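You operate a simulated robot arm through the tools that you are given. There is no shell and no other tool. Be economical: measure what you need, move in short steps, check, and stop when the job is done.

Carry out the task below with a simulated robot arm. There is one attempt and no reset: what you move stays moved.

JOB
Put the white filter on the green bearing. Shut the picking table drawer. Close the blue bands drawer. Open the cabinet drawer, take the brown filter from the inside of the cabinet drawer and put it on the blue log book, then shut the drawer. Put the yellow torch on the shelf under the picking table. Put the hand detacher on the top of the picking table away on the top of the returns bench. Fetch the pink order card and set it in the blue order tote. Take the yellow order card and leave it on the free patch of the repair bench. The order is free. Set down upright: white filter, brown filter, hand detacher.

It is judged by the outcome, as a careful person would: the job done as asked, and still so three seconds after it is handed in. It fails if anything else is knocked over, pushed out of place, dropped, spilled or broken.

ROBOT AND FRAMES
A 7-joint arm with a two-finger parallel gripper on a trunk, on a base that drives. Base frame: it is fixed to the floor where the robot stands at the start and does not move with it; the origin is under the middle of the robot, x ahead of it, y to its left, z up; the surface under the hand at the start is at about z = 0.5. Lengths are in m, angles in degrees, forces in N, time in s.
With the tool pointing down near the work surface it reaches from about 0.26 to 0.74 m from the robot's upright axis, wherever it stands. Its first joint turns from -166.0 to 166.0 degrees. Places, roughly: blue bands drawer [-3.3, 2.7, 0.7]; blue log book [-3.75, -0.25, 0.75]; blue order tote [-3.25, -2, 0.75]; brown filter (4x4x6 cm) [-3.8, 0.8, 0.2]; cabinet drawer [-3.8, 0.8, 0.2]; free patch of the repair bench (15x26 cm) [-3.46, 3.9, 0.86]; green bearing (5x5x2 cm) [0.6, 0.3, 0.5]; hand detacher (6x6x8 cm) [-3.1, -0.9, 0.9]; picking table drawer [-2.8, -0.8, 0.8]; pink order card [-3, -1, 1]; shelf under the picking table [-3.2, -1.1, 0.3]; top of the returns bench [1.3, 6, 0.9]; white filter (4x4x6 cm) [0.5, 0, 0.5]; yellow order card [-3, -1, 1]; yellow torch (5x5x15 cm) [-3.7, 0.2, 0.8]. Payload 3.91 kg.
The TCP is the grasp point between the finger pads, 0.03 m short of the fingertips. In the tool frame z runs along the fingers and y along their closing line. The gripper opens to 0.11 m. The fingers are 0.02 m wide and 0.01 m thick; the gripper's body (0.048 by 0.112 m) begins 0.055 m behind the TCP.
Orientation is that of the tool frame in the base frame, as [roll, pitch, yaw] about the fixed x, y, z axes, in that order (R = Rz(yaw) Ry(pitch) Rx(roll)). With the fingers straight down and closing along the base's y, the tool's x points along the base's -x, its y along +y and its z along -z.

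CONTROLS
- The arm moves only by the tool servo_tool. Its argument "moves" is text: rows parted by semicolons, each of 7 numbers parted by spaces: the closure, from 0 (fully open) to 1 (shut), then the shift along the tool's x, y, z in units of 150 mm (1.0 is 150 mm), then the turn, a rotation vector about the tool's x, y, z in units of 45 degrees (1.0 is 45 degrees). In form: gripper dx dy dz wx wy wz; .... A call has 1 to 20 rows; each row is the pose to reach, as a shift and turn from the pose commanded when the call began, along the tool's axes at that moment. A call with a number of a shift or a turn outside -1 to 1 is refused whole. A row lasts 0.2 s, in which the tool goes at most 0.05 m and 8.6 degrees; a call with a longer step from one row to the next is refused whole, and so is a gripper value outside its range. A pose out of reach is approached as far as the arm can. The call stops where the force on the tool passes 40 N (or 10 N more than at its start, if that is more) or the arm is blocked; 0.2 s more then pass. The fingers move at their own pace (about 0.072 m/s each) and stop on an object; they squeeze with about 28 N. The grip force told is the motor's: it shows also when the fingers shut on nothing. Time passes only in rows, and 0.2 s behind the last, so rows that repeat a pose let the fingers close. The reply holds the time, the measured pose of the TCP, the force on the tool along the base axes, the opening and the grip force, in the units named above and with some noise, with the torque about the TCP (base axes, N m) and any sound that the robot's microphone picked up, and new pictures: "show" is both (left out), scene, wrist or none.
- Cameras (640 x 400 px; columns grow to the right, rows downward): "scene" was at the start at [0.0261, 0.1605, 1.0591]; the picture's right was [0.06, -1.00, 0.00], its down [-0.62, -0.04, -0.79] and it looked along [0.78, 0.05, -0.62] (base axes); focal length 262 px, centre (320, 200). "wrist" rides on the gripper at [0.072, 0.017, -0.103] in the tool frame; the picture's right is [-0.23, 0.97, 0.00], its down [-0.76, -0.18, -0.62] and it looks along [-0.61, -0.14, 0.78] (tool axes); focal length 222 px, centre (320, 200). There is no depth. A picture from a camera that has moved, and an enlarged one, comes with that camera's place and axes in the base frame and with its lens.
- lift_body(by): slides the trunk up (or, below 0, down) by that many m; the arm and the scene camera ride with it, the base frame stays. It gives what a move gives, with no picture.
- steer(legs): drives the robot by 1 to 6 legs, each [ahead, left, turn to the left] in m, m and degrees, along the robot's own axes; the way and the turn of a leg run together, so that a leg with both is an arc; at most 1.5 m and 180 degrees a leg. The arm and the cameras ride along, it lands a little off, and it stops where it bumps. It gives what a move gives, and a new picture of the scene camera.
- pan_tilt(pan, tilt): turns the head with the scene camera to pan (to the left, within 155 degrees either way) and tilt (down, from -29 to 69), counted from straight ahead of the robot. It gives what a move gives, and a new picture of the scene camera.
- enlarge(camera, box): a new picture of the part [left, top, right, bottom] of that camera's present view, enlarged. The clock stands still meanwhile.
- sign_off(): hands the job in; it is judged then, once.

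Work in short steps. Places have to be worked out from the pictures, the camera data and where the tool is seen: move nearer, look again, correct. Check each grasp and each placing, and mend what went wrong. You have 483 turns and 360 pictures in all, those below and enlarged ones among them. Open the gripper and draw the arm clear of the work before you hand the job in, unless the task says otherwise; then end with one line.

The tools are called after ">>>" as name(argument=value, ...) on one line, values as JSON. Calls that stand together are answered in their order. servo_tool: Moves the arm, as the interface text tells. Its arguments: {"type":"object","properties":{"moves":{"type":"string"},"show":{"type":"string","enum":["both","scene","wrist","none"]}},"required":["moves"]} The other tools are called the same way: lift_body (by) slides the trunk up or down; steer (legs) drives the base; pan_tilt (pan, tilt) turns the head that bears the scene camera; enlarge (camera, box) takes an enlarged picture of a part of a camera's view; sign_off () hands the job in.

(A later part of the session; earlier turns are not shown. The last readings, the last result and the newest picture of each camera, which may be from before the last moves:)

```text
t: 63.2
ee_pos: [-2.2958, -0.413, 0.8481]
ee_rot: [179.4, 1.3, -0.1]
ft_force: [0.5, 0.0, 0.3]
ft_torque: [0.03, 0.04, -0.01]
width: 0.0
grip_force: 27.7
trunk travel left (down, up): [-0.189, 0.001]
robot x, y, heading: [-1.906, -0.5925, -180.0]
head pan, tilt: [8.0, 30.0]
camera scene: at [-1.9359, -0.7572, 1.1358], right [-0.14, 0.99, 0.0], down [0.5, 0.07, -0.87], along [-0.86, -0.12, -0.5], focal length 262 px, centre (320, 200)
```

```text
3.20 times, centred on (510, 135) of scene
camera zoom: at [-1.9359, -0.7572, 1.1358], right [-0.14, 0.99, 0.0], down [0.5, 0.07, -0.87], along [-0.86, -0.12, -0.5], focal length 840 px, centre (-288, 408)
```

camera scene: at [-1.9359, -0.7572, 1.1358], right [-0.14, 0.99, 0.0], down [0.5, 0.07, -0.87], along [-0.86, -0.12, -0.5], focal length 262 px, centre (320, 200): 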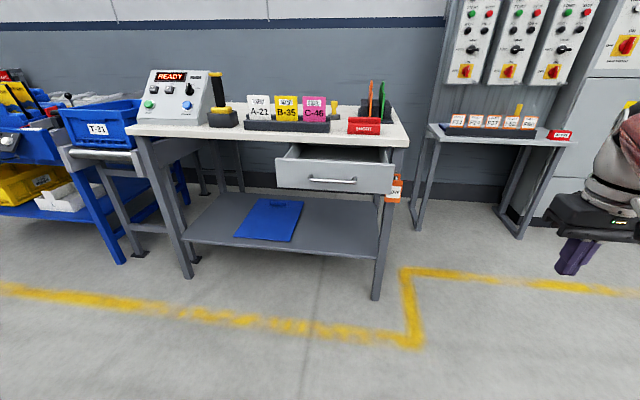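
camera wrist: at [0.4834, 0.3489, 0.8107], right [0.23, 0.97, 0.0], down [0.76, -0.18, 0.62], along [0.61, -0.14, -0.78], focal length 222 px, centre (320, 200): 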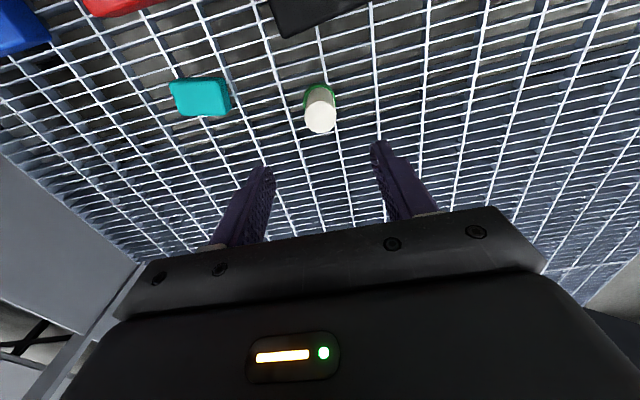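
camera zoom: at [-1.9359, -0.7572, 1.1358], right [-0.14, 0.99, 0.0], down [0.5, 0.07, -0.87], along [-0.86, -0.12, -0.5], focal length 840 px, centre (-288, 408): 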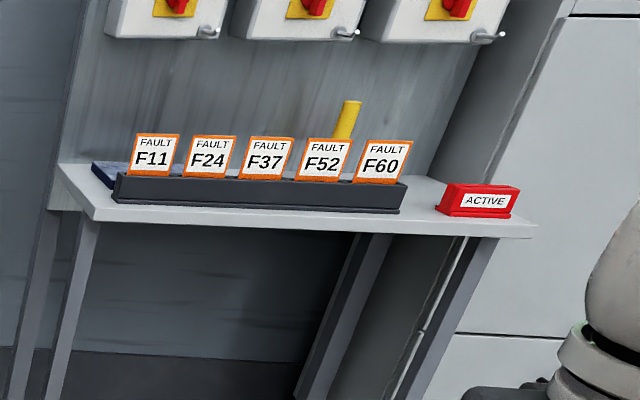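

The detacher is the yellow knob on a metal base behind the rack, and the drawer is part open. I'll pitch the tool to horizontal so I can push the drawer front.

>>> servo_tool(moves="1 -0.3 0 0 0 0 0;1 -0.6 0 0 0 -0.17 0;1 -0.9 0 0 0 -0.35 0;1 -1 0 0 0 -0.53 0;1 -1 0 0 0 -0.7 0;1 -1 0 0 0 -0.87 0;1 -1 0 0 0 -1 0;1 -1 0 0 0 -1 0", show="none")

>>> servo_tool(moves="1 0 0 0 0 -0.17 0;1 0 0 0 0 -0.35 0;1 0 0 0 0 -0.53 0;1 0 0 0 0 -0.7 0;1 0 0 0 0 -0.87 0;1 0 0 0 0 -1 0;1 0 0 0 0 -1 0", show="both")

```text
t: 65.0
ee_pos: [-2.4449, -0.413, 0.8523]
ee_rot: [179.1, 46.4, -0.8]
ft_force: [-0.3, 0.1, -0.2]
ft_torque: [0.0, 0.01, -0.01]
width: 0.0001
grip_force: 27.8
trunk travel left (down, up): [-0.189, 0.001]
robot x, y, heading: [-1.9019, -0.5939, -179.9]
head pan, tilt: [8.0, 30.0]
```

```text
t: 66.6
ee_pos: [-2.4441, -0.4133, 0.8541]
ee_rot: [24.9, 88.4, -155.4]
ft_force: [0.0, 0.7, -0.6]
ft_torque: [0.01, 0.02, 0.02]
width: 0.0
grip_force: 28.1
trunk travel left (down, up): [-0.189, 0.001]
robot x, y, heading: [-1.9034, -0.5925, -180.0]
head pan, tilt: [8.0, 30.0]
camera scene: at [-1.9359, -0.757, 1.1358], right [-0.14, 0.99, 0.0], down [0.5, 0.07, -0.87], along [-0.86, -0.12, -0.5], focal length 262 px, centre (320, 200)
camera wrist: at [-2.343, -0.432, 0.7793], right [0.0, -0.97, 0.24], down [0.64, 0.18, 0.74], along [-0.77, 0.15, 0.62], focal length 222 px, centre (320, 200)
```

scene: 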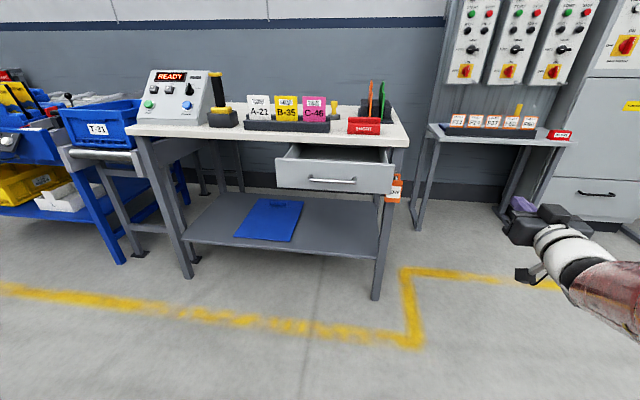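
wrist: 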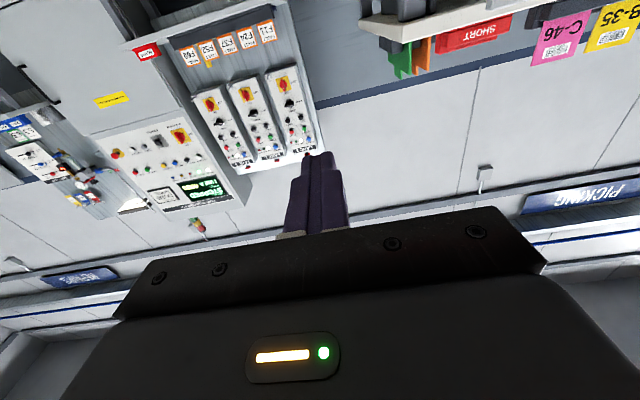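

The tool is horizontal. The drawer front is about x≈-2.75, z 0.70–0.81, centred on y≈-0.83. I'll lower to z≈0.78 and line up in front of it.

>>> servo_tool(moves="1 0.25 0 0 0 0 0;1 0.5 0 0 0 0 0;1 0.5 0 0 0 0 0", show="none")

>>> steer(legs=[[0.12, 0, 0], [0, 0.41, 0]])

>>> pan_tilt(pan=-12, tilt=35)

```text
t: 67.4
ee_pos: [-2.4471, -0.4135, 0.7811]
ee_rot: [24.8, 88.6, -155.4]
ft_force: [-0.5, 0.2, -0.5]
ft_torque: [0.01, -0.01, 0.0]
width: 0.0
grip_force: 28.0
trunk travel left (down, up): [-0.189, 0.001]
robot x, y, heading: [-1.9035, -0.5925, -180.2]
head pan, tilt: [8.0, 30.0]
```

```text
t: 70.8
ee_pos: [-2.5656, -0.8327, 0.7809]
ee_rot: [25.5, 88.6, -154.7]
ft_force: [-0.2, 0.2, 0.3]
ft_torque: [-0.02, 0.02, 0.01]
width: 0.0001
grip_force: 27.7
trunk travel left (down, up): [-0.189, 0.001]
robot x, y, heading: [-2.0249, -1.0088, 180.0]
head pan, tilt: [8.0, 30.0]
camera scene: at [-2.0544, -1.1769, 1.1358], right [-0.14, 0.99, 0.0], down [0.5, 0.07, -0.87], along [-0.86, -0.12, -0.5], focal length 262 px, centre (320, 200)
```

scene: 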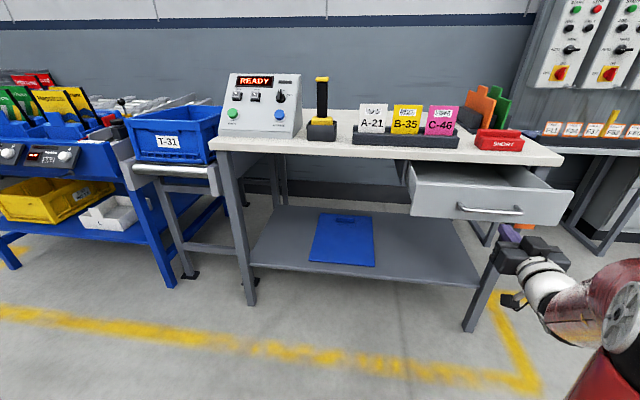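

```text
t: 71.7
ee_pos: [-2.5663, -0.8325, 0.7801]
ee_rot: [25.6, 88.6, -154.7]
ft_force: [0.6, 0.5, -0.5]
ft_torque: [-0.01, 0.0, 0.01]
width: 0.0
grip_force: 27.9
trunk travel left (down, up): [-0.189, 0.001]
robot x, y, heading: [-2.028, -1.0103, 180.1]
head pan, tilt: [-12.0, 35.0]
camera scene: at [-2.0509, -1.1461, 1.128], right [0.21, 0.98, 0.0], down [0.56, -0.12, -0.82], along [-0.8, 0.17, -0.57], focal length 262 px, centre (320, 200)
```

scene: 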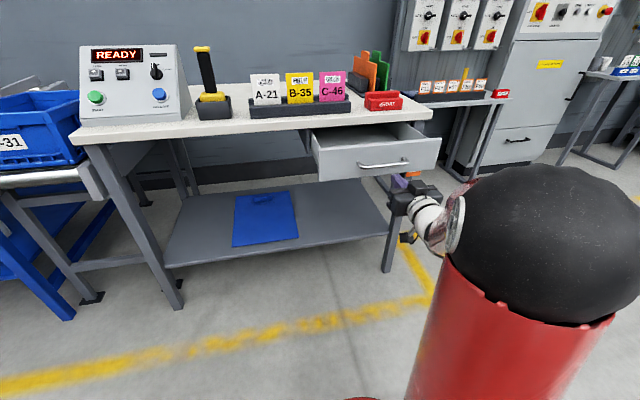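

Triangulation puts the handle at about (-2.69, -0.82, 0.775). I'll push just below it at z≈0.74.

>>> servo_tool(moves="1 0.27 0 0 0 0 0;1 0.27 0 0 0 0 0", show="none")

>>> steer(legs=[[0.08, 0, 0]])

>>> servo_tool(moves="1 0 0 0.15 0 0 0;1 0 0 0.3 0 0 0;1 0 0 0.45 0 0 0;1 0 0 0.6 0 0 0;1 0 0 0.75 0 0 0;1 0 0 0.9 0 0 0;1 0 0 0.9 0 0 0", show="both")

```text
t: 72.3
ee_pos: [-2.5688, -0.8312, 0.7383]
ee_rot: [25.1, 88.5, -155.1]
ft_force: [-0.9, -0.1, 0.6]
ft_torque: [-0.03, 0.03, 0.02]
width: 0.0
grip_force: 27.8
trunk travel left (down, up): [-0.189, 0.001]
robot x, y, heading: [-2.0245, -1.0109, 179.9]
head pan, tilt: [-12.0, 35.0]
```

```text
t: 73.3
ee_pos: [-2.6484, -0.8336, 0.7387]
ee_rot: [25.6, 88.6, -154.5]
ft_force: [-0.9, 0.6, -0.5]
ft_torque: [0.01, 0.0, -0.03]
width: 0.0
grip_force: 27.5
trunk travel left (down, up): [-0.189, 0.001]
robot x, y, heading: [-2.1008, -1.0092, 180.0]
head pan, tilt: [-12.0, 35.0]
camera scene: at [-2.1295, -1.146, 1.128], right [0.21, 0.98, 0.0], down [0.56, -0.12, -0.82], along [-0.8, 0.17, -0.57], focal length 262 px, centre (320, 200)
```

scene: 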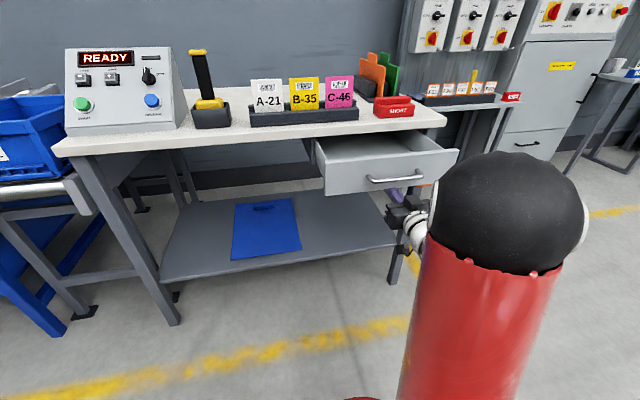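

```text
t: 74.9
ee_pos: [-2.7826, -0.8327, 0.7401]
ee_rot: [25.6, 88.5, -154.5]
ft_force: [-0.6, -0.6, -1.1]
ft_torque: [-0.03, 0.02, -0.01]
width: 0.0
grip_force: 28.2
trunk travel left (down, up): [-0.189, 0.001]
robot x, y, heading: [-2.1059, -1.0166, 179.9]
head pan, tilt: [-12.0, 35.0]
camera scene: at [-2.1296, -1.146, 1.128], right [0.21, 0.98, 0.0], down [0.56, -0.12, -0.82], along [-0.8, 0.17, -0.57], focal length 262 px, centre (320, 200)
camera wrist: at [-2.681, -0.8505, 0.6665], right [0.0, -0.97, 0.24], down [0.64, 0.18, 0.75], along [-0.77, 0.15, 0.62], focal length 222 px, centre (320, 200)
```

scene: 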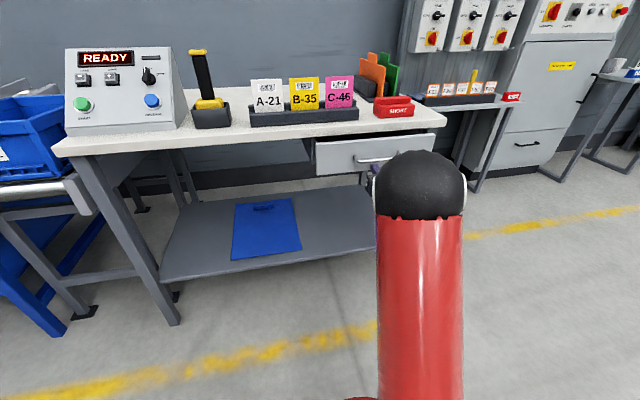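
wrist: 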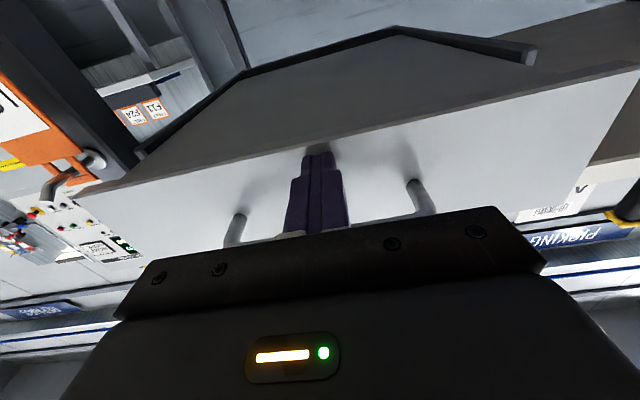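

The drawer slides easily, so I'll push on until it stops.

>>> servo_tool(moves="1 0 0 0.1 0 0 0;1 0 0 0.2 0 0 0;1 0 0 0.3 0 0 0;1 0 0 0.4 0 0 0;1 0 0 0.5 0 0 0;1 0 0 0.6 0 0 0", show="both")

```text
t: 76.0
ee_pos: [-2.8412, -0.8329, 0.7434]
ee_rot: [26.9, 88.6, -153.2]
ft_force: [24.2, -6.1, 5.2]
ft_torque: [0.03, -0.11, 0.18]
width: 0.0002
grip_force: 27.8
trunk travel left (down, up): [-0.189, 0.001]
robot x, y, heading: [-2.0998, -1.013, 180.0]
head pan, tilt: [-12.0, 35.0]
stopped in row 5: the force on the tool passed its limit at 66 N (the readings are from after the stop); the commanded pose is now the measured one
camera scene: at [-2.1272, -1.1466, 1.1281], right [0.21, 0.98, 0.0], down [0.56, -0.12, -0.82], along [-0.8, 0.17, -0.57], focal length 262 px, centre (320, 200)
camera wrist: at [-2.7402, -0.8513, 0.6692], right [0.0, -0.97, 0.24], down [0.64, 0.19, 0.75], along [-0.77, 0.15, 0.62], focal length 222 px, centre (320, 200)
```

scene: 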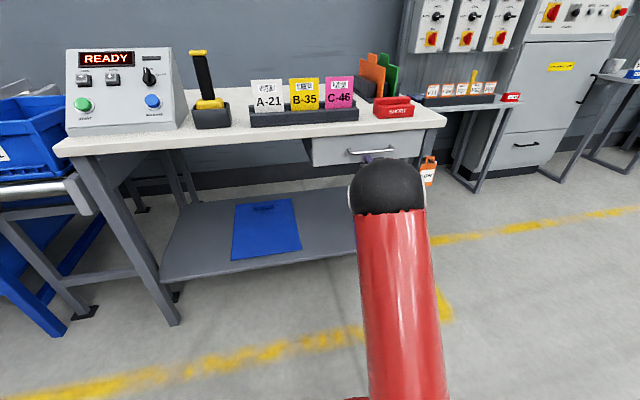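
wrist: 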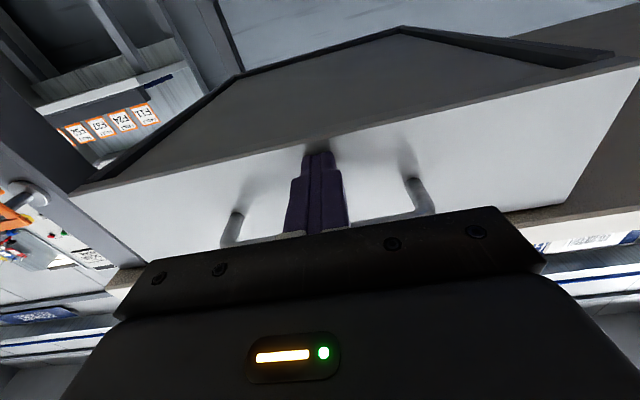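

The drawer hit its stop and is shut. I'll back off.

>>> servo_tool(moves="1 0 0 -0.2 0 0 0;1 0 0 -0.5 0 0 0;1 0 0 -0.8 0 0 0;1 0 0 -1 0 0 0", show="none")

>>> steer(legs=[[-0.15, 0, 0]])

>>> enlarge(camera="scene", box=[180, 20, 480, 200])

```text
t: 77.0
ee_pos: [-2.6913, -0.8346, 0.7391]
ee_rot: [34.0, 88.9, -146.1]
ft_force: [-0.3, 0.2, -0.5]
ft_torque: [0.02, 0.02, 0.03]
width: 0.0
grip_force: 27.8
trunk travel left (down, up): [-0.189, 0.001]
robot x, y, heading: [-2.1003, -1.013, 179.8]
head pan, tilt: [-12.0, 35.0]
```

```text
t: 78.4
ee_pos: [-2.5421, -0.8362, 0.7397]
ee_rot: [33.5, 88.8, -146.5]
ft_force: [-1.1, -0.3, -0.3]
ft_torque: [-0.03, 0.01, -0.01]
width: 0.0
grip_force: 28.1
trunk travel left (down, up): [-0.189, 0.001]
robot x, y, heading: [-1.9527, -1.0137, -179.9]
head pan, tilt: [-12.0, 35.0]
camera scene: at [-1.979, -1.146, 1.128], right [0.21, 0.98, 0.0], down [0.56, -0.12, -0.82], along [-0.8, 0.17, -0.57], focal length 262 px, centre (320, 200)
```

scene: 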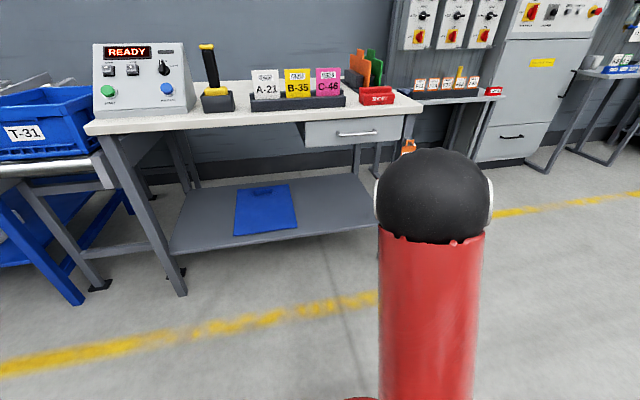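

```text
2.13 times, centred on (330, 110) of scene
camera zoom: at [-1.979, -1.146, 1.128], right [0.21, 0.98, 0.0], down [0.56, -0.12, -0.82], along [-0.8, 0.17, -0.57], focal length 560 px, centre (299, 392)
```

zoom: 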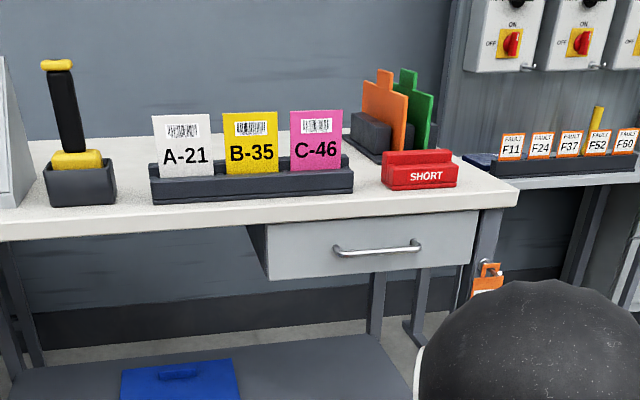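

The drawer is shut flush. The pink card top is about (-2.93, -0.92, 0.987) and the yellow one at y≈-1.02. I'll turn the tool back to vertical and check how high it reaches.

>>> servo_tool(moves="1 -0.1 0 0 0 0.17 0;1 -0.3 0 0 0 0.35 0;1 -0.5 0 0 0 0.53 0;1 -0.7 0 0 0 0.7 0;1 -0.7 0 0 0 0.87 0;1 -0.7 0 0 0 1 0;1 -0.7 0 0 0 1 0", show="none")

>>> servo_tool(moves="1 0 0 0 0 0.17 0;1 0 0 0 0 0.35 0;1 0 0 0 0 0.53 0;1 0 0 0 0 0.7 0;1 0 0 0 0 0.87 0;1 0 0 0 0 1 0;1 0 0 0 0 1 0", show="none")

```text
t: 80.0
ee_pos: [-2.5412, -0.8351, 0.8447]
ee_rot: [179.0, 46.0, -0.7]
ft_force: [0.0, -0.6, 0.5]
ft_torque: [0.01, -0.03, -0.01]
width: 0.0
grip_force: 28.0
trunk travel left (down, up): [-0.189, 0.001]
robot x, y, heading: [-1.9509, -1.0089, -179.8]
head pan, tilt: [-12.0, 35.0]
```

```text
t: 81.6
ee_pos: [-2.5405, -0.834, 0.8441]
ee_rot: [179.3, 0.9, 0.0]
ft_force: [0.2, -0.5, 0.3]
ft_torque: [0.0, -0.02, 0.01]
width: 0.0
grip_force: 27.9
trunk travel left (down, up): [-0.189, 0.001]
robot x, y, heading: [-1.9504, -1.0103, -180.0]
head pan, tilt: [-12.0, 35.0]
```

>>> servo_tool(moves="0.5 0 0 -0.3 0 0 0;0.3 0 0 -0.6 0 0 0;0.3 0 0 -0.9 0 0 0;0.3 0 0 -1 0 0 0;0.3 0 0 -1 0 0 0", show="none")

```text
t: 82.8
ee_pos: [-2.5277, -0.844, 0.9025]
ee_rot: [179.5, 1.2, 0.0]
ft_force: [-0.1, -0.8, 0.1]
ft_torque: [0.03, 0.0, 0.0]
width: 0.0772
grip_force: 0.0
out of reach, approached as far as the arm can: row 1, 2, 3, 4, 5
trunk travel left (down, up): [-0.189, 0.001]
robot x, y, heading: [-1.9551, -1.0118, -179.8]
head pan, tilt: [-12.0, 35.0]
```

With the tool vertical, the top reach is about z 0.9 at r 0.6, so I need a short radius. I'll retract toward the robot and yaw the tool -90° so it closes along x.

>>> servo_tool(moves="0.5 0.3 0.1 0 0 0 -0.15;0.5 0.6 0.3 0 0 0 -0.33;0.5 0.9 0.5 0 0 0 -0.5;0.5 1 0.7 0 0 0 -0.66;0.5 1 0.9 0 0 0 -0.83;0.5 1 0.9 0 0 0 -1;0.5 1 0.9 0 0 0 -1", show="none")

>>> servo_tool(moves="0.5 0 0 0 0 0 -0.17;0.5 0 0 0 0 0 -0.33;0.5 0 0 0 0 0 -0.5;0.5 0 0 0 0 0 -0.66;0.5 0 0 0 0 0 -0.83;0.5 0 0 0 0 0 -1;0.5 0 0 0 0 0 -1", show="scene")

```text
refused: row 2 steps farther than a row can; nothing moved
```

```text
t: 84.4
ee_pos: [-2.5278, -0.8424, 0.8992]
ee_rot: [-179.7, 1.2, 45.1]
ft_force: [-0.1, 0.2, 0.5]
ft_torque: [-0.02, 0.03, -0.01]
width: 0.055
grip_force: 0.0
trunk travel left (down, up): [-0.189, 0.001]
robot x, y, heading: [-1.956, -1.012, -179.7]
head pan, tilt: [-12.0, 35.0]
camera scene: at [-1.9791, -1.146, 1.128], right [0.21, 0.98, 0.0], down [0.56, -0.12, -0.82], along [-0.8, 0.17, -0.57], focal length 262 px, centre (320, 200)
```

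scene: 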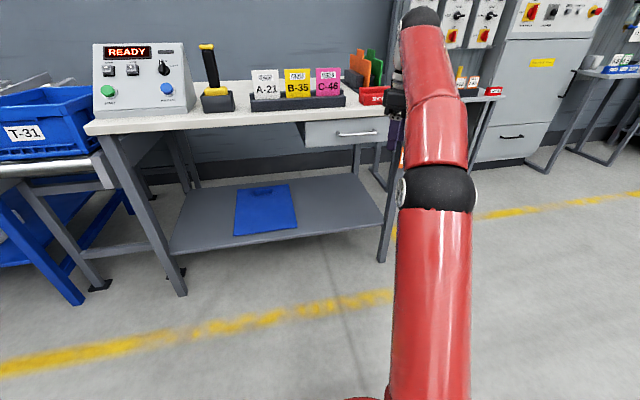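

>>> servo_tool(moves="0.5 0 0.2 0 0 0 -0.17;0.5 0 0.4 0 0 0 -0.33;0.5 0 0.6 0 0 0 -0.5;0.5 0 0.8 0 0 0 -0.66;0.5 0 1 0 0 0 -0.83;0.5 0 1 0 0 0 -1;0.5 0 1 0 0 0 -1", show="none")

```text
t: 86.0
ee_pos: [-2.4219, -0.9474, 0.8958]
ee_rot: [-179.1, 0.7, 90.1]
ft_force: [0.6, 1.2, -0.6]
ft_torque: [0.0, -0.02, -0.02]
width: 0.0549
grip_force: 0.0
trunk travel left (down, up): [-0.189, 0.001]
robot x, y, heading: [-1.9529, -1.0115, -180.0]
head pan, tilt: [-12.0, 35.0]
```

>>> servo_tool(moves="0.5 0 0.25 -0.15 -0.02 0.016 0;0.5 0 0.5 -0.3 -0.02 0.016 0;0.5 0 0.6 -0.55 -0.02 0.016 0;0.5 0 0.6 -0.73 -0.02 0.016 0;0.5 0 0.6 -0.8 -0.02 0.016 0;0.5 0 0.6 -0.8 -0.02 0.016 0", show="both")

```text
t: 87.4
ee_pos: [-2.3279, -0.9493, 0.9876]
ee_rot: [-179.7, 0.0, 90.0]
ft_force: [0.6, 0.4, 0.7]
ft_torque: [-0.01, 0.01, 0.02]
width: 0.0551
grip_force: 0.1
out of reach, approached as far as the arm can: row 4, 5, 6
trunk travel left (down, up): [-0.189, 0.001]
robot x, y, heading: [-1.9533, -1.0111, -180.0]
head pan, tilt: [-12.0, 35.0]
camera scene: at [-1.979, -1.1461, 1.128], right [0.21, 0.98, 0.0], down [0.56, -0.12, -0.82], along [-0.8, 0.17, -0.57], focal length 262 px, centre (320, 200)
camera wrist: at [-2.3106, -0.8761, 1.0906], right [0.97, -0.23, 0.0], down [-0.17, -0.76, 0.62], along [-0.15, -0.61, -0.78], focal length 222 px, centre (320, 200)
```

scene: 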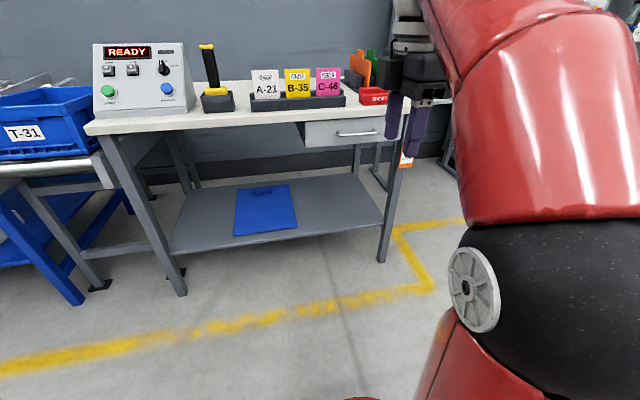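
wrist: 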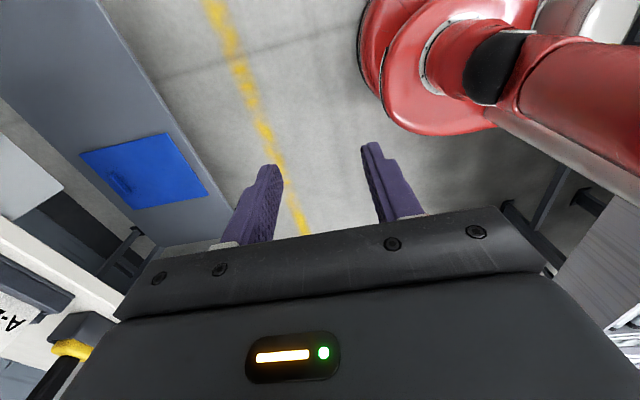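

I reach z 0.988 here, which should be just enough. I'll drive in with the TCP to the right of the pink card, then slide in along y.

>>> steer(legs=[[0, -0.11, 0], [0.5, 0, 0]])

>>> servo_tool(moves="0.5 0 0 0 0 0 0", show="wrist")

```text
t: 91.2
ee_pos: [-2.8343, -0.8319, 0.9876]
ee_rot: [-179.7, 0.0, 89.2]
ft_force: [0.6, 0.5, 0.8]
ft_torque: [-0.01, 0.0, 0.02]
width: 0.055
grip_force: 0.1
trunk travel left (down, up): [-0.189, 0.001]
robot x, y, heading: [-2.4594, -0.8988, 179.1]
head pan, tilt: [-12.0, 35.0]
camera scene: at [-2.4888, -1.0341, 1.128], right [0.22, 0.98, 0.0], down [0.56, -0.13, -0.82], along [-0.8, 0.18, -0.57], focal length 262 px, centre (320, 200)
```

scene: 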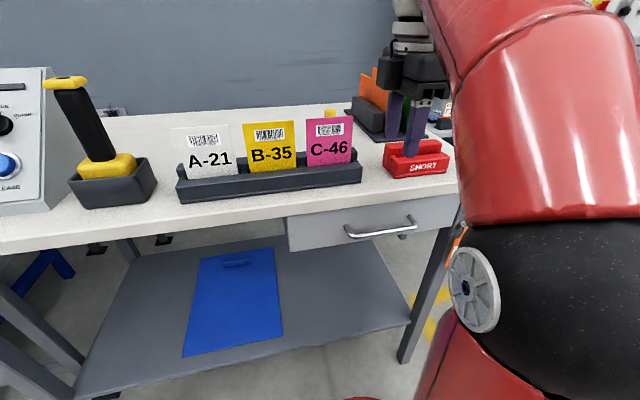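

```text
t: 91.6
ee_pos: [-2.8353, -0.8329, 0.9872]
ee_rot: [-179.7, -0.1, 89.2]
ft_force: [0.9, 0.3, 0.3]
ft_torque: [-0.02, 0.0, 0.02]
width: 0.0549
grip_force: 0.1
trunk travel left (down, up): [-0.189, 0.001]
robot x, y, heading: [-2.4629, -0.9006, 179.2]
head pan, tilt: [-12.0, 35.0]
camera wrist: at [-2.8166, -0.7593, 1.0905], right [0.97, -0.24, -0.01], down [-0.19, -0.76, 0.62], along [-0.15, -0.6, -0.78], focal length 222 px, centre (320, 200)
```

wrist: 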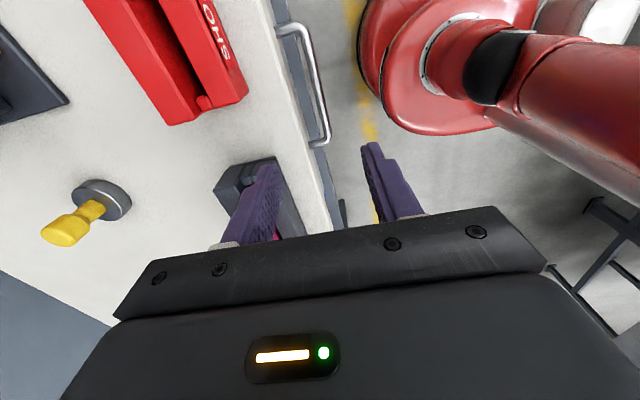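

I'll move ahead 9 cm to bring the TCP into the card's plane, still to its right.

>>> steer(legs=[[0.09, 0, 0.8]])

>>> servo_tool(moves="0.5 0 0 0 0 0 0", show="wrist")

```text
t: 92.7
ee_pos: [-2.9268, -0.8365, 0.9862]
ee_rot: [-179.7, -0.1, 90.0]
ft_force: [0.3, 0.1, -0.2]
ft_torque: [0.01, 0.01, 0.01]
width: 0.0549
grip_force: 0.2
trunk travel left (down, up): [-0.189, 0.001]
robot x, y, heading: [-2.5572, -0.8991, -179.9]
head pan, tilt: [-12.0, 35.0]
camera scene: at [-2.5775, -1.034, 1.128], right [0.21, 0.98, 0.0], down [0.56, -0.12, -0.82], along [-0.8, 0.17, -0.57], focal length 262 px, centre (320, 200)
```

scene: 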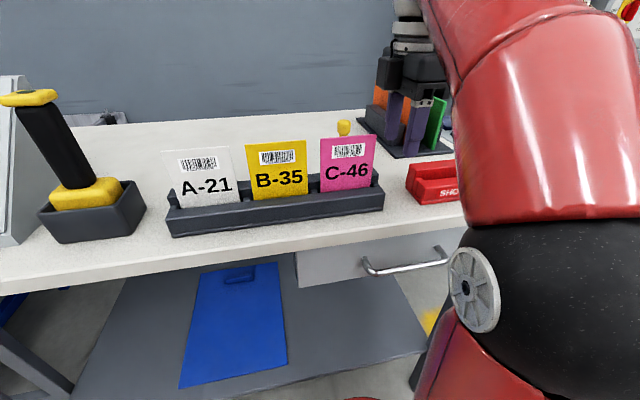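

```text
t: 93.1
ee_pos: [-2.9263, -0.8352, 0.987]
ee_rot: [-179.6, 0.0, 90.0]
ft_force: [-0.4, -0.7, 0.0]
ft_torque: [0.01, 0.0, -0.01]
width: 0.055
grip_force: 0.0
trunk travel left (down, up): [-0.189, 0.001]
robot x, y, heading: [-2.5529, -0.9017, -179.9]
head pan, tilt: [-12.0, 35.0]
camera wrist: at [-2.9093, -0.7642, 1.0906], right [0.97, -0.23, -0.01], down [-0.17, -0.76, 0.62], along [-0.14, -0.61, -0.78], focal length 222 px, centre (320, 200)
```

wrist: 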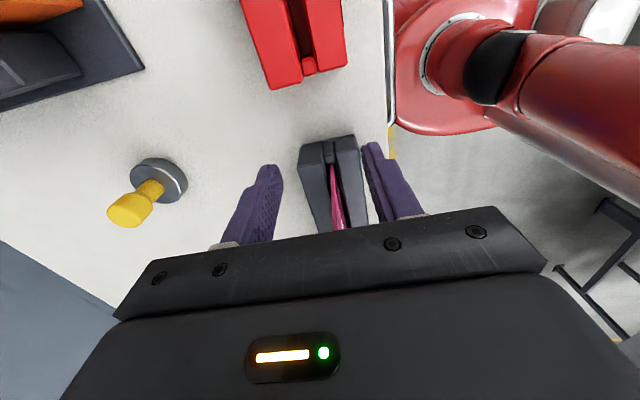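

The card edge shows between the fingers at x≈-2.92. I'll slide over it, go down to z 0.95 and close.

>>> servo_tool(moves="0.5 -0.2 0.04 0 0 0 0;0.5 -0.4 0.04 0 0 0 0;0.5 -0.53 0.04 0 0 0 0;0.5 -0.53 0.04 0.12 0 0 0;0.5 -0.53 0.04 0.24 0 0 0;0.5 -0.53 0.04 0.24 0 0 0", show="both")

```text
t: 94.5
ee_pos: [-2.9224, -0.9162, 0.9499]
ee_rot: [-179.7, -0.1, 90.1]
ft_force: [-0.8, -0.2, -0.5]
ft_torque: [0.0, 0.0, 0.01]
width: 0.0548
grip_force: 0.0
trunk travel left (down, up): [-0.189, 0.001]
robot x, y, heading: [-2.554, -0.8985, -179.9]
head pan, tilt: [-12.0, 35.0]
camera scene: at [-2.5775, -1.034, 1.128], right [0.21, 0.98, 0.0], down [0.56, -0.12, -0.82], along [-0.8, 0.17, -0.57], focal length 262 px, centre (320, 200)
camera wrist: at [-2.905, -0.8446, 1.0534], right [0.97, -0.23, -0.01], down [-0.17, -0.76, 0.62], along [-0.15, -0.61, -0.78], focal length 222 px, centre (320, 200)
```

scene: 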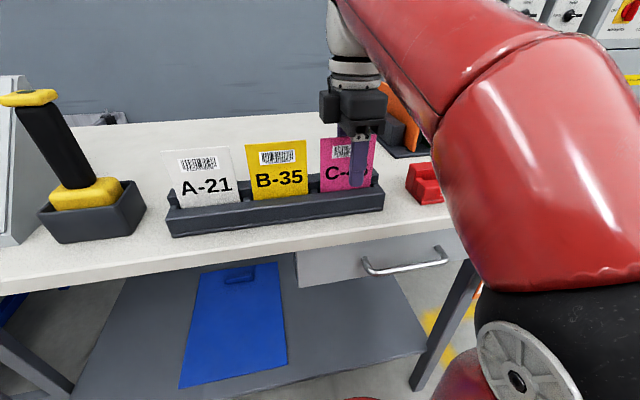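
wrist: 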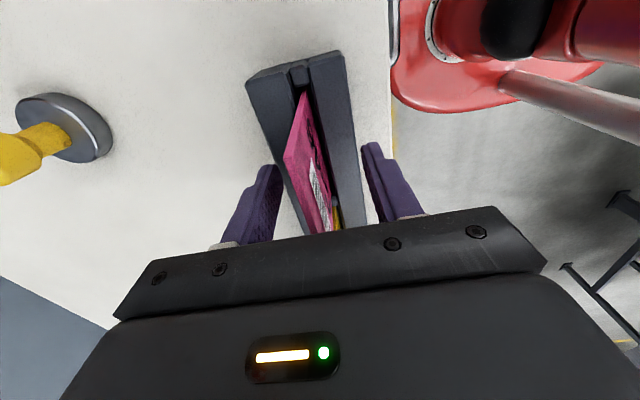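

The fingers straddle the card, so I'll close and lift slightly.

>>> servo_tool(moves="0.5 -0.06 0 0 0 0 0;0.8 -0.06 0 0 0 0 0;1 -0.06 0 0 0 0 0;1 -0.06 0 0 0 0 0;1 -0.06 0 0 0 0 0;1 -0.06 0 -0.08 0 0 0;1 -0.06 0 -0.2 0 0 0;1 -0.06 0 -0.25 0 0 0;1 -0.06 0 -0.25 0 0 0", show="both")

```text
t: 96.5
ee_pos: [-2.9216, -0.9228, 0.9874]
ee_rot: [-179.6, 0.0, 90.0]
ft_force: [-0.3, -0.3, -0.8]
ft_torque: [0.03, 0.02, 0.01]
width: 0.0036
grip_force: 28.0
trunk travel left (down, up): [-0.189, 0.001]
robot x, y, heading: [-2.5544, -0.9034, -179.9]
head pan, tilt: [-12.0, 35.0]
camera scene: at [-2.5776, -1.0341, 1.128], right [0.21, 0.98, 0.0], down [0.56, -0.12, -0.82], along [-0.8, 0.17, -0.57], focal length 262 px, centre (320, 200)
camera wrist: at [-2.9033, -0.852, 1.0912], right [0.97, -0.23, -0.01], down [-0.17, -0.76, 0.62], along [-0.14, -0.61, -0.78], focal length 222 px, centre (320, 200)
```

scene: 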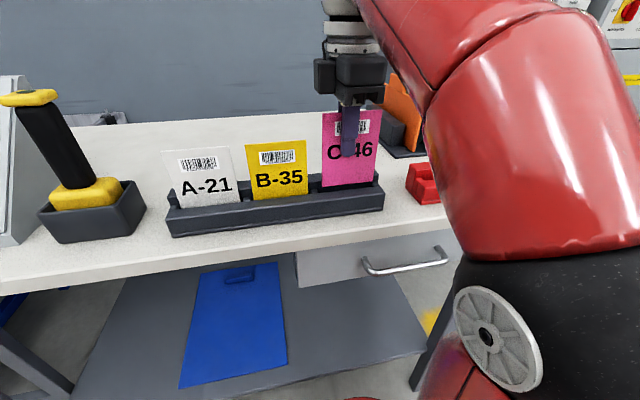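
wrist: 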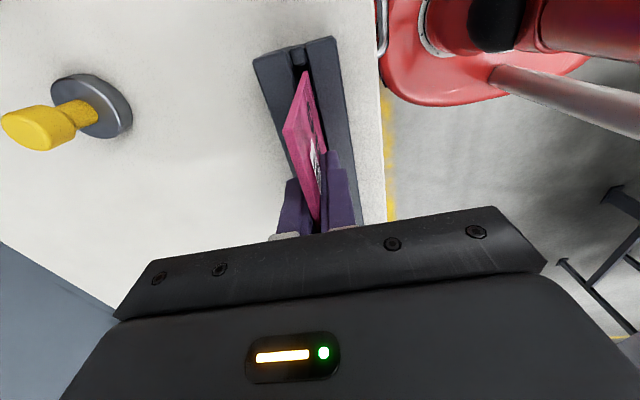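

>>> enlarge(camera="scene", box=[290, 90, 410, 210])

```text
3.33 times, centred on (350, 150) of scene
camera zoom: at [-2.5776, -1.0341, 1.128], right [0.21, 0.98, 0.0], down [0.56, -0.12, -0.82], along [-0.8, 0.17, -0.57], focal length 875 px, centre (220, 367)
```

zoom: 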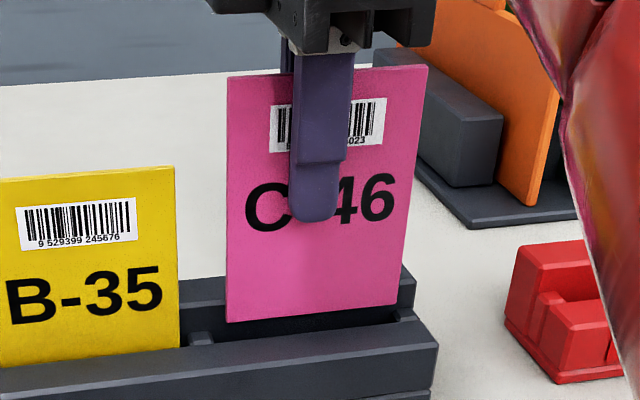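

>>> servo_tool(moves="1 0 0 -0.1 0 0 0;1 0 0.02 -0.2 0 0 0;1 0 0.04 -0.2 0 0 0", show="none")

>>> enlarge(camera="scene", box=[290, 90, 410, 210])

```text
t: 97.3
ee_pos: [-2.9128, -0.9235, 0.9885]
ee_rot: [-179.6, -0.1, 90.2]
ft_force: [-0.2, -0.7, -0.5]
ft_torque: [0.01, -0.07, 0.0]
width: 0.0037
grip_force: 28.0
out of reach, approached as far as the arm can: row 1, 2, 3
trunk travel left (down, up): [-0.189, 0.001]
robot x, y, heading: [-2.553, -0.8982, -179.8]
head pan, tilt: [-12.0, 35.0]
```

```text
3.33 times, centred on (350, 150) of scene
camera zoom: at [-2.5777, -1.0341, 1.128], right [0.21, 0.98, 0.0], down [0.56, -0.12, -0.82], along [-0.8, 0.17, -0.57], focal length 875 px, centre (220, 367)
```

zoom: 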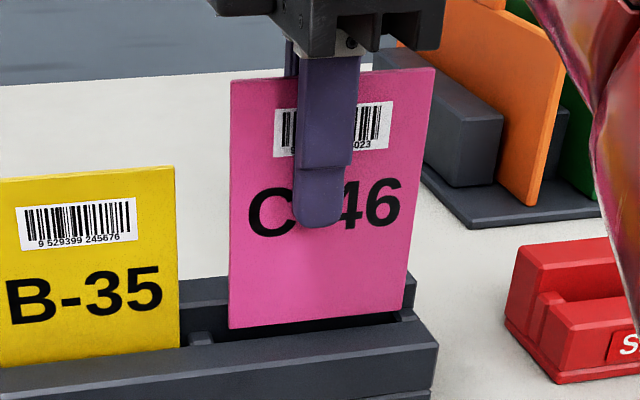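

The card looks clear of the front rail, so I'll move slowly toward the robot and watch the forces.

>>> servo_tool(moves="1 0 0.05 -0.05 0 0 0;1 0 0.1 -0.08 0 0 0;1 0 0.1 -0.08 0 0 0", show="none")

>>> enlarge(camera="scene", box=[290, 90, 410, 210])

```text
t: 98.1
ee_pos: [-2.8994, -0.924, 0.9881]
ee_rot: [-179.6, -0.1, 90.0]
ft_force: [0.1, -0.5, -0.1]
ft_torque: [-0.02, 0.0, -0.02]
width: 0.0035
grip_force: 28.3
out of reach, approached as far as the arm can: row 1, 2, 3
trunk travel left (down, up): [-0.189, 0.001]
robot x, y, heading: [-2.5506, -0.9002, -180.1]
head pan, tilt: [-12.0, 35.0]
```

```text
3.33 times, centred on (350, 150) of scene
camera zoom: at [-2.5776, -1.0341, 1.128], right [0.21, 0.98, 0.0], down [0.56, -0.12, -0.82], along [-0.8, 0.17, -0.57], focal length 875 px, centre (220, 367)
```

zoom: 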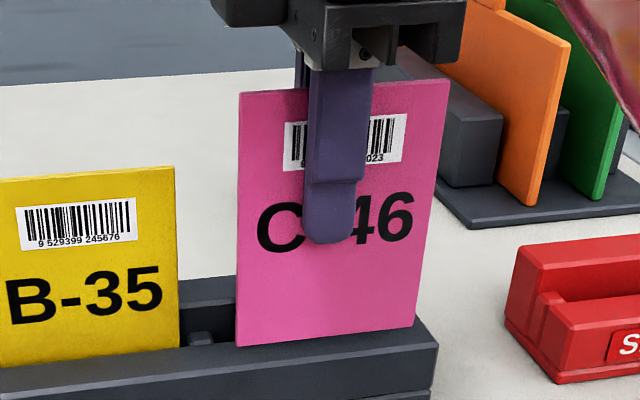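

The card is out of the rack. I'll back away and look toward the tote.

>>> steer(legs=[[-0.4, 0, 0], [0, 0.5, 0]])

>>> pan_tilt(pan=25, tilt=25)

```text
t: 103.1
ee_pos: [-2.4911, -1.4251, 0.9889]
ee_rot: [-179.6, -0.1, 91.0]
ft_force: [0.7, 0.4, -0.7]
ft_torque: [0.0, -0.02, 0.01]
width: 0.0032
grip_force: 27.7
trunk travel left (down, up): [-0.189, 0.001]
robot x, y, heading: [-2.1458, -1.395, -178.8]
head pan, tilt: [-12.0, 35.0]
camera scene: at [-2.1689, -1.5303, 1.128], right [0.19, 0.98, 0.0], down [0.56, -0.11, -0.82], along [-0.8, 0.15, -0.57], focal length 262 px, centre (320, 200)
```

scene: 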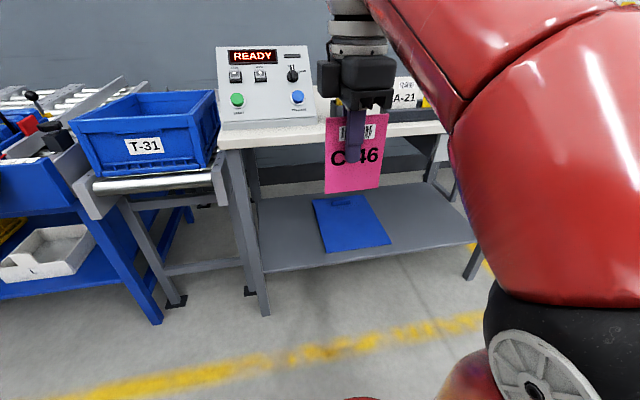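

```text
t: 104.1
ee_pos: [-2.4922, -1.426, 0.9879]
ee_rot: [-179.6, 0.0, 91.0]
ft_force: [-0.6, 0.9, -0.9]
ft_torque: [0.02, 0.0, -0.01]
width: 0.0037
grip_force: 28.2
trunk travel left (down, up): [-0.189, 0.001]
robot x, y, heading: [-2.1438, -1.3974, -178.7]
head pan, tilt: [25.0, 25.0]
camera scene: at [-2.1652, -1.5874, 1.1437], right [-0.44, 0.9, 0.0], down [0.38, 0.19, -0.91], along [-0.81, -0.4, -0.42], focal length 262 px, centre (320, 200)
```

scene: 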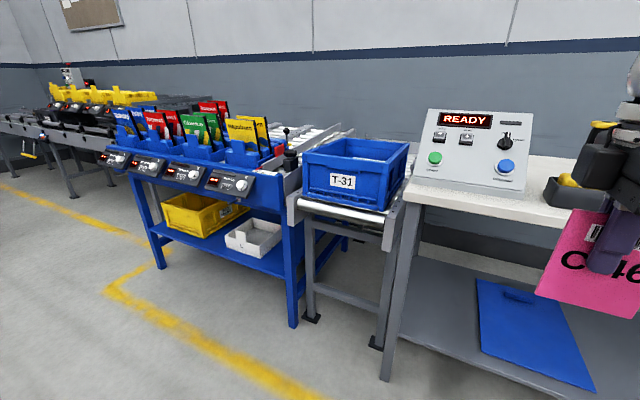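

The tote rim is about z 0.90, with x -2.94 to -3.30 and y -2.04 to -1.745. The vertical card would barely clear it, so I'll yaw back and tilt the fingers 45° forward to gain height.

>>> servo_tool(moves="1 0 0 0.05 0 0 0.17;1 0 0 0.1 0 0 0.33;1 0 0 0.15 0 0 0.5;1 0 0 0.2 0 0 0.66;1 0 0 0.2 0 0 0.83;1 0 0 0.2 0 0 1;1 0 0 0.2 0 0 1", show="none")

>>> servo_tool(moves="1 0 0 0 0 0 0.17;1 0 0 0 0 0 0.33;1 0 0 0 0 0 0.5;1 0 0 0 0 0 0.66;1 0 0 0 0 0 0.83;1 0 0 0 0 0 1;1 0 0 0 0 0 1", show="none")

>>> servo_tool(moves="1 -0.2 0 0 0 -0.17 0;1 -0.4 0 0 0 -0.33 0;1 -0.6 0 0 0 -0.5 0;1 -0.8 0 0 0 -0.66 0;1 -1 0 -0.1 0 -0.83 0;1 -1 0 -0.3 0 -1 0;1 -1 0 -0.3 0 -1 0", show="scene")

```text
t: 105.7
ee_pos: [-2.4928, -1.4254, 0.9588]
ee_rot: [-179.8, 0.3, 46.0]
ft_force: [0.5, 0.7, -0.4]
ft_torque: [-0.03, 0.0, -0.02]
width: 0.0036
grip_force: 27.5
trunk travel left (down, up): [-0.189, 0.001]
robot x, y, heading: [-2.1443, -1.3975, -178.7]
head pan, tilt: [25.0, 25.0]
```

```text
t: 107.3
ee_pos: [-2.4922, -1.4248, 0.9594]
ee_rot: [-179.9, 0.3, 0.9]
ft_force: [-0.1, 0.2, 0.2]
ft_torque: [0.04, -0.02, -0.02]
width: 0.0034
grip_force: 28.0
trunk travel left (down, up): [-0.189, 0.001]
robot x, y, heading: [-2.1469, -1.395, -178.9]
head pan, tilt: [25.0, 25.0]
```

```text
t: 108.9
ee_pos: [-2.6411, -1.4291, 1.0037]
ee_rot: [-179.9, 45.4, 1.0]
ft_force: [0.0, -0.5, -1.2]
ft_torque: [-0.01, 0.01, 0.01]
width: 0.0033
grip_force: 28.1
trunk travel left (down, up): [-0.189, 0.001]
robot x, y, heading: [-2.1472, -1.3981, -178.9]
head pan, tilt: [25.0, 25.0]
camera scene: at [-2.1652, -1.5875, 1.1437], right [-0.44, 0.9, 0.0], down [0.38, 0.19, -0.91], along [-0.81, -0.4, -0.42], focal length 262 px, centre (320, 200)
```

scene: 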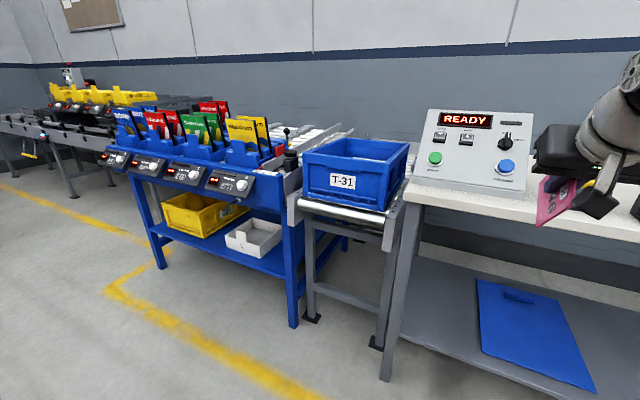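

>>> servo_tool(moves="1 -0.2 0 -0.2 0 0 0;1 -0.25 0 -0.25 0 0 0;1 -0.25 0 -0.25 0 0 0", show="none")

>>> steer(legs=[[0, 0.46, -1.1], [0.2, 0, 0]])

>>> pan_tilt(pan=8, tilt=35)

```text
t: 109.7
ee_pos: [-2.6408, -1.4282, 1.0566]
ee_rot: [-179.8, 45.4, 1.1]
ft_force: [-0.4, -0.4, -0.4]
ft_torque: [0.01, 0.01, 0.01]
width: 0.0033
grip_force: 27.8
trunk travel left (down, up): [-0.189, 0.001]
robot x, y, heading: [-2.1416, -1.3922, -178.7]
head pan, tilt: [25.0, 25.0]
```

```text
t: 113.7
ee_pos: [-2.8326, -1.8832, 1.0555]
ee_rot: [-179.8, 45.3, -0.1]
ft_force: [0.8, 1.1, -0.6]
ft_torque: [-0.01, -0.01, -0.05]
width: 0.0035
grip_force: 27.9
trunk travel left (down, up): [-0.189, 0.001]
robot x, y, heading: [-2.3365, -1.8606, 180.1]
head pan, tilt: [25.0, 25.0]
camera scene: at [-2.3605, -2.0527, 1.1437], right [-0.42, 0.91, 0.0], down [0.38, 0.18, -0.91], along [-0.82, -0.38, -0.42], focal length 262 px, centre (320, 200)
```

scene: 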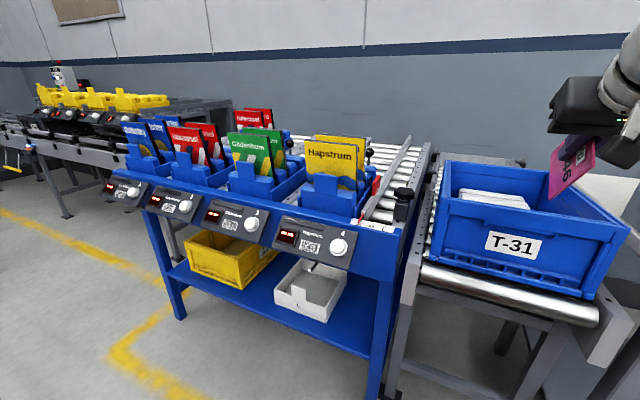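

```text
t: 114.5
ee_pos: [-2.8331, -1.883, 1.0565]
ee_rot: [-179.9, 45.4, -0.1]
ft_force: [0.3, 0.5, -1.3]
ft_torque: [-0.03, 0.0, -0.01]
width: 0.0035
grip_force: 27.8
trunk travel left (down, up): [-0.189, 0.001]
robot x, y, heading: [-2.3371, -1.8575, 180.2]
head pan, tilt: [8.0, 35.0]
camera scene: at [-2.3643, -2.0261, 1.128], right [-0.14, 0.99, 0.0], down [0.57, 0.08, -0.82], along [-0.81, -0.11, -0.57], focal length 262 px, centre (320, 200)
```

scene: 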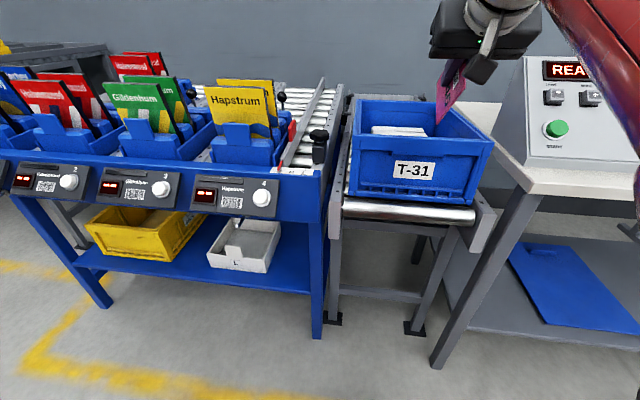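

>>> enlarge(camera="scene", box=[330, 60, 510, 220])

>>> servo_tool(moves="1 0 0 0 0 0 0", show="wrist")

```text
2.50 times, centred on (420, 140) of scene
camera zoom: at [-2.3643, -2.0261, 1.128], right [-0.14, 0.99, 0.0], down [0.57, 0.08, -0.82], along [-0.81, -0.11, -0.57], focal length 656 px, centre (70, 350)
```

zoom: 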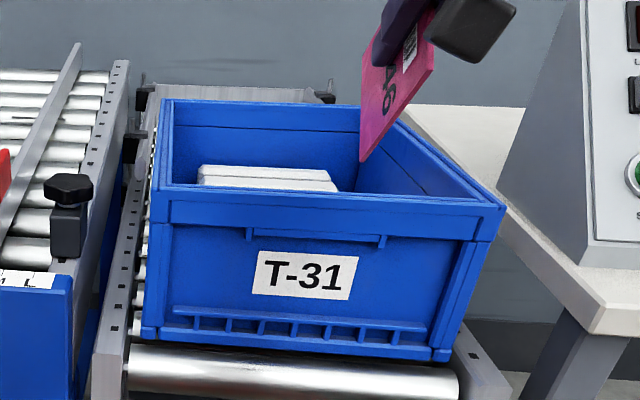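

```text
t: 114.9
ee_pos: [-2.8324, -1.884, 1.056]
ee_rot: [-179.8, 45.5, -0.1]
ft_force: [-0.9, 0.8, -0.1]
ft_torque: [0.02, -0.03, -0.02]
width: 0.0036
grip_force: 28.0
trunk travel left (down, up): [-0.189, 0.001]
robot x, y, heading: [-2.3389, -1.8624, 180.0]
head pan, tilt: [8.0, 35.0]
camera wrist: at [-2.7083, -1.9008, 1.0769], right [-0.16, -0.97, 0.16], down [-0.09, 0.18, 0.98], along [-0.98, 0.14, -0.12], focal length 222 px, centre (320, 200)
```

wrist: 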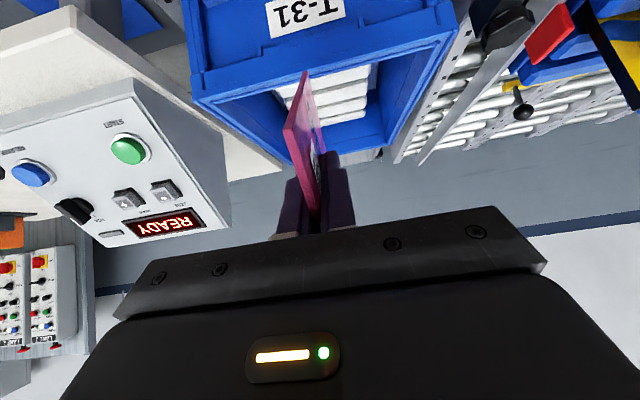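

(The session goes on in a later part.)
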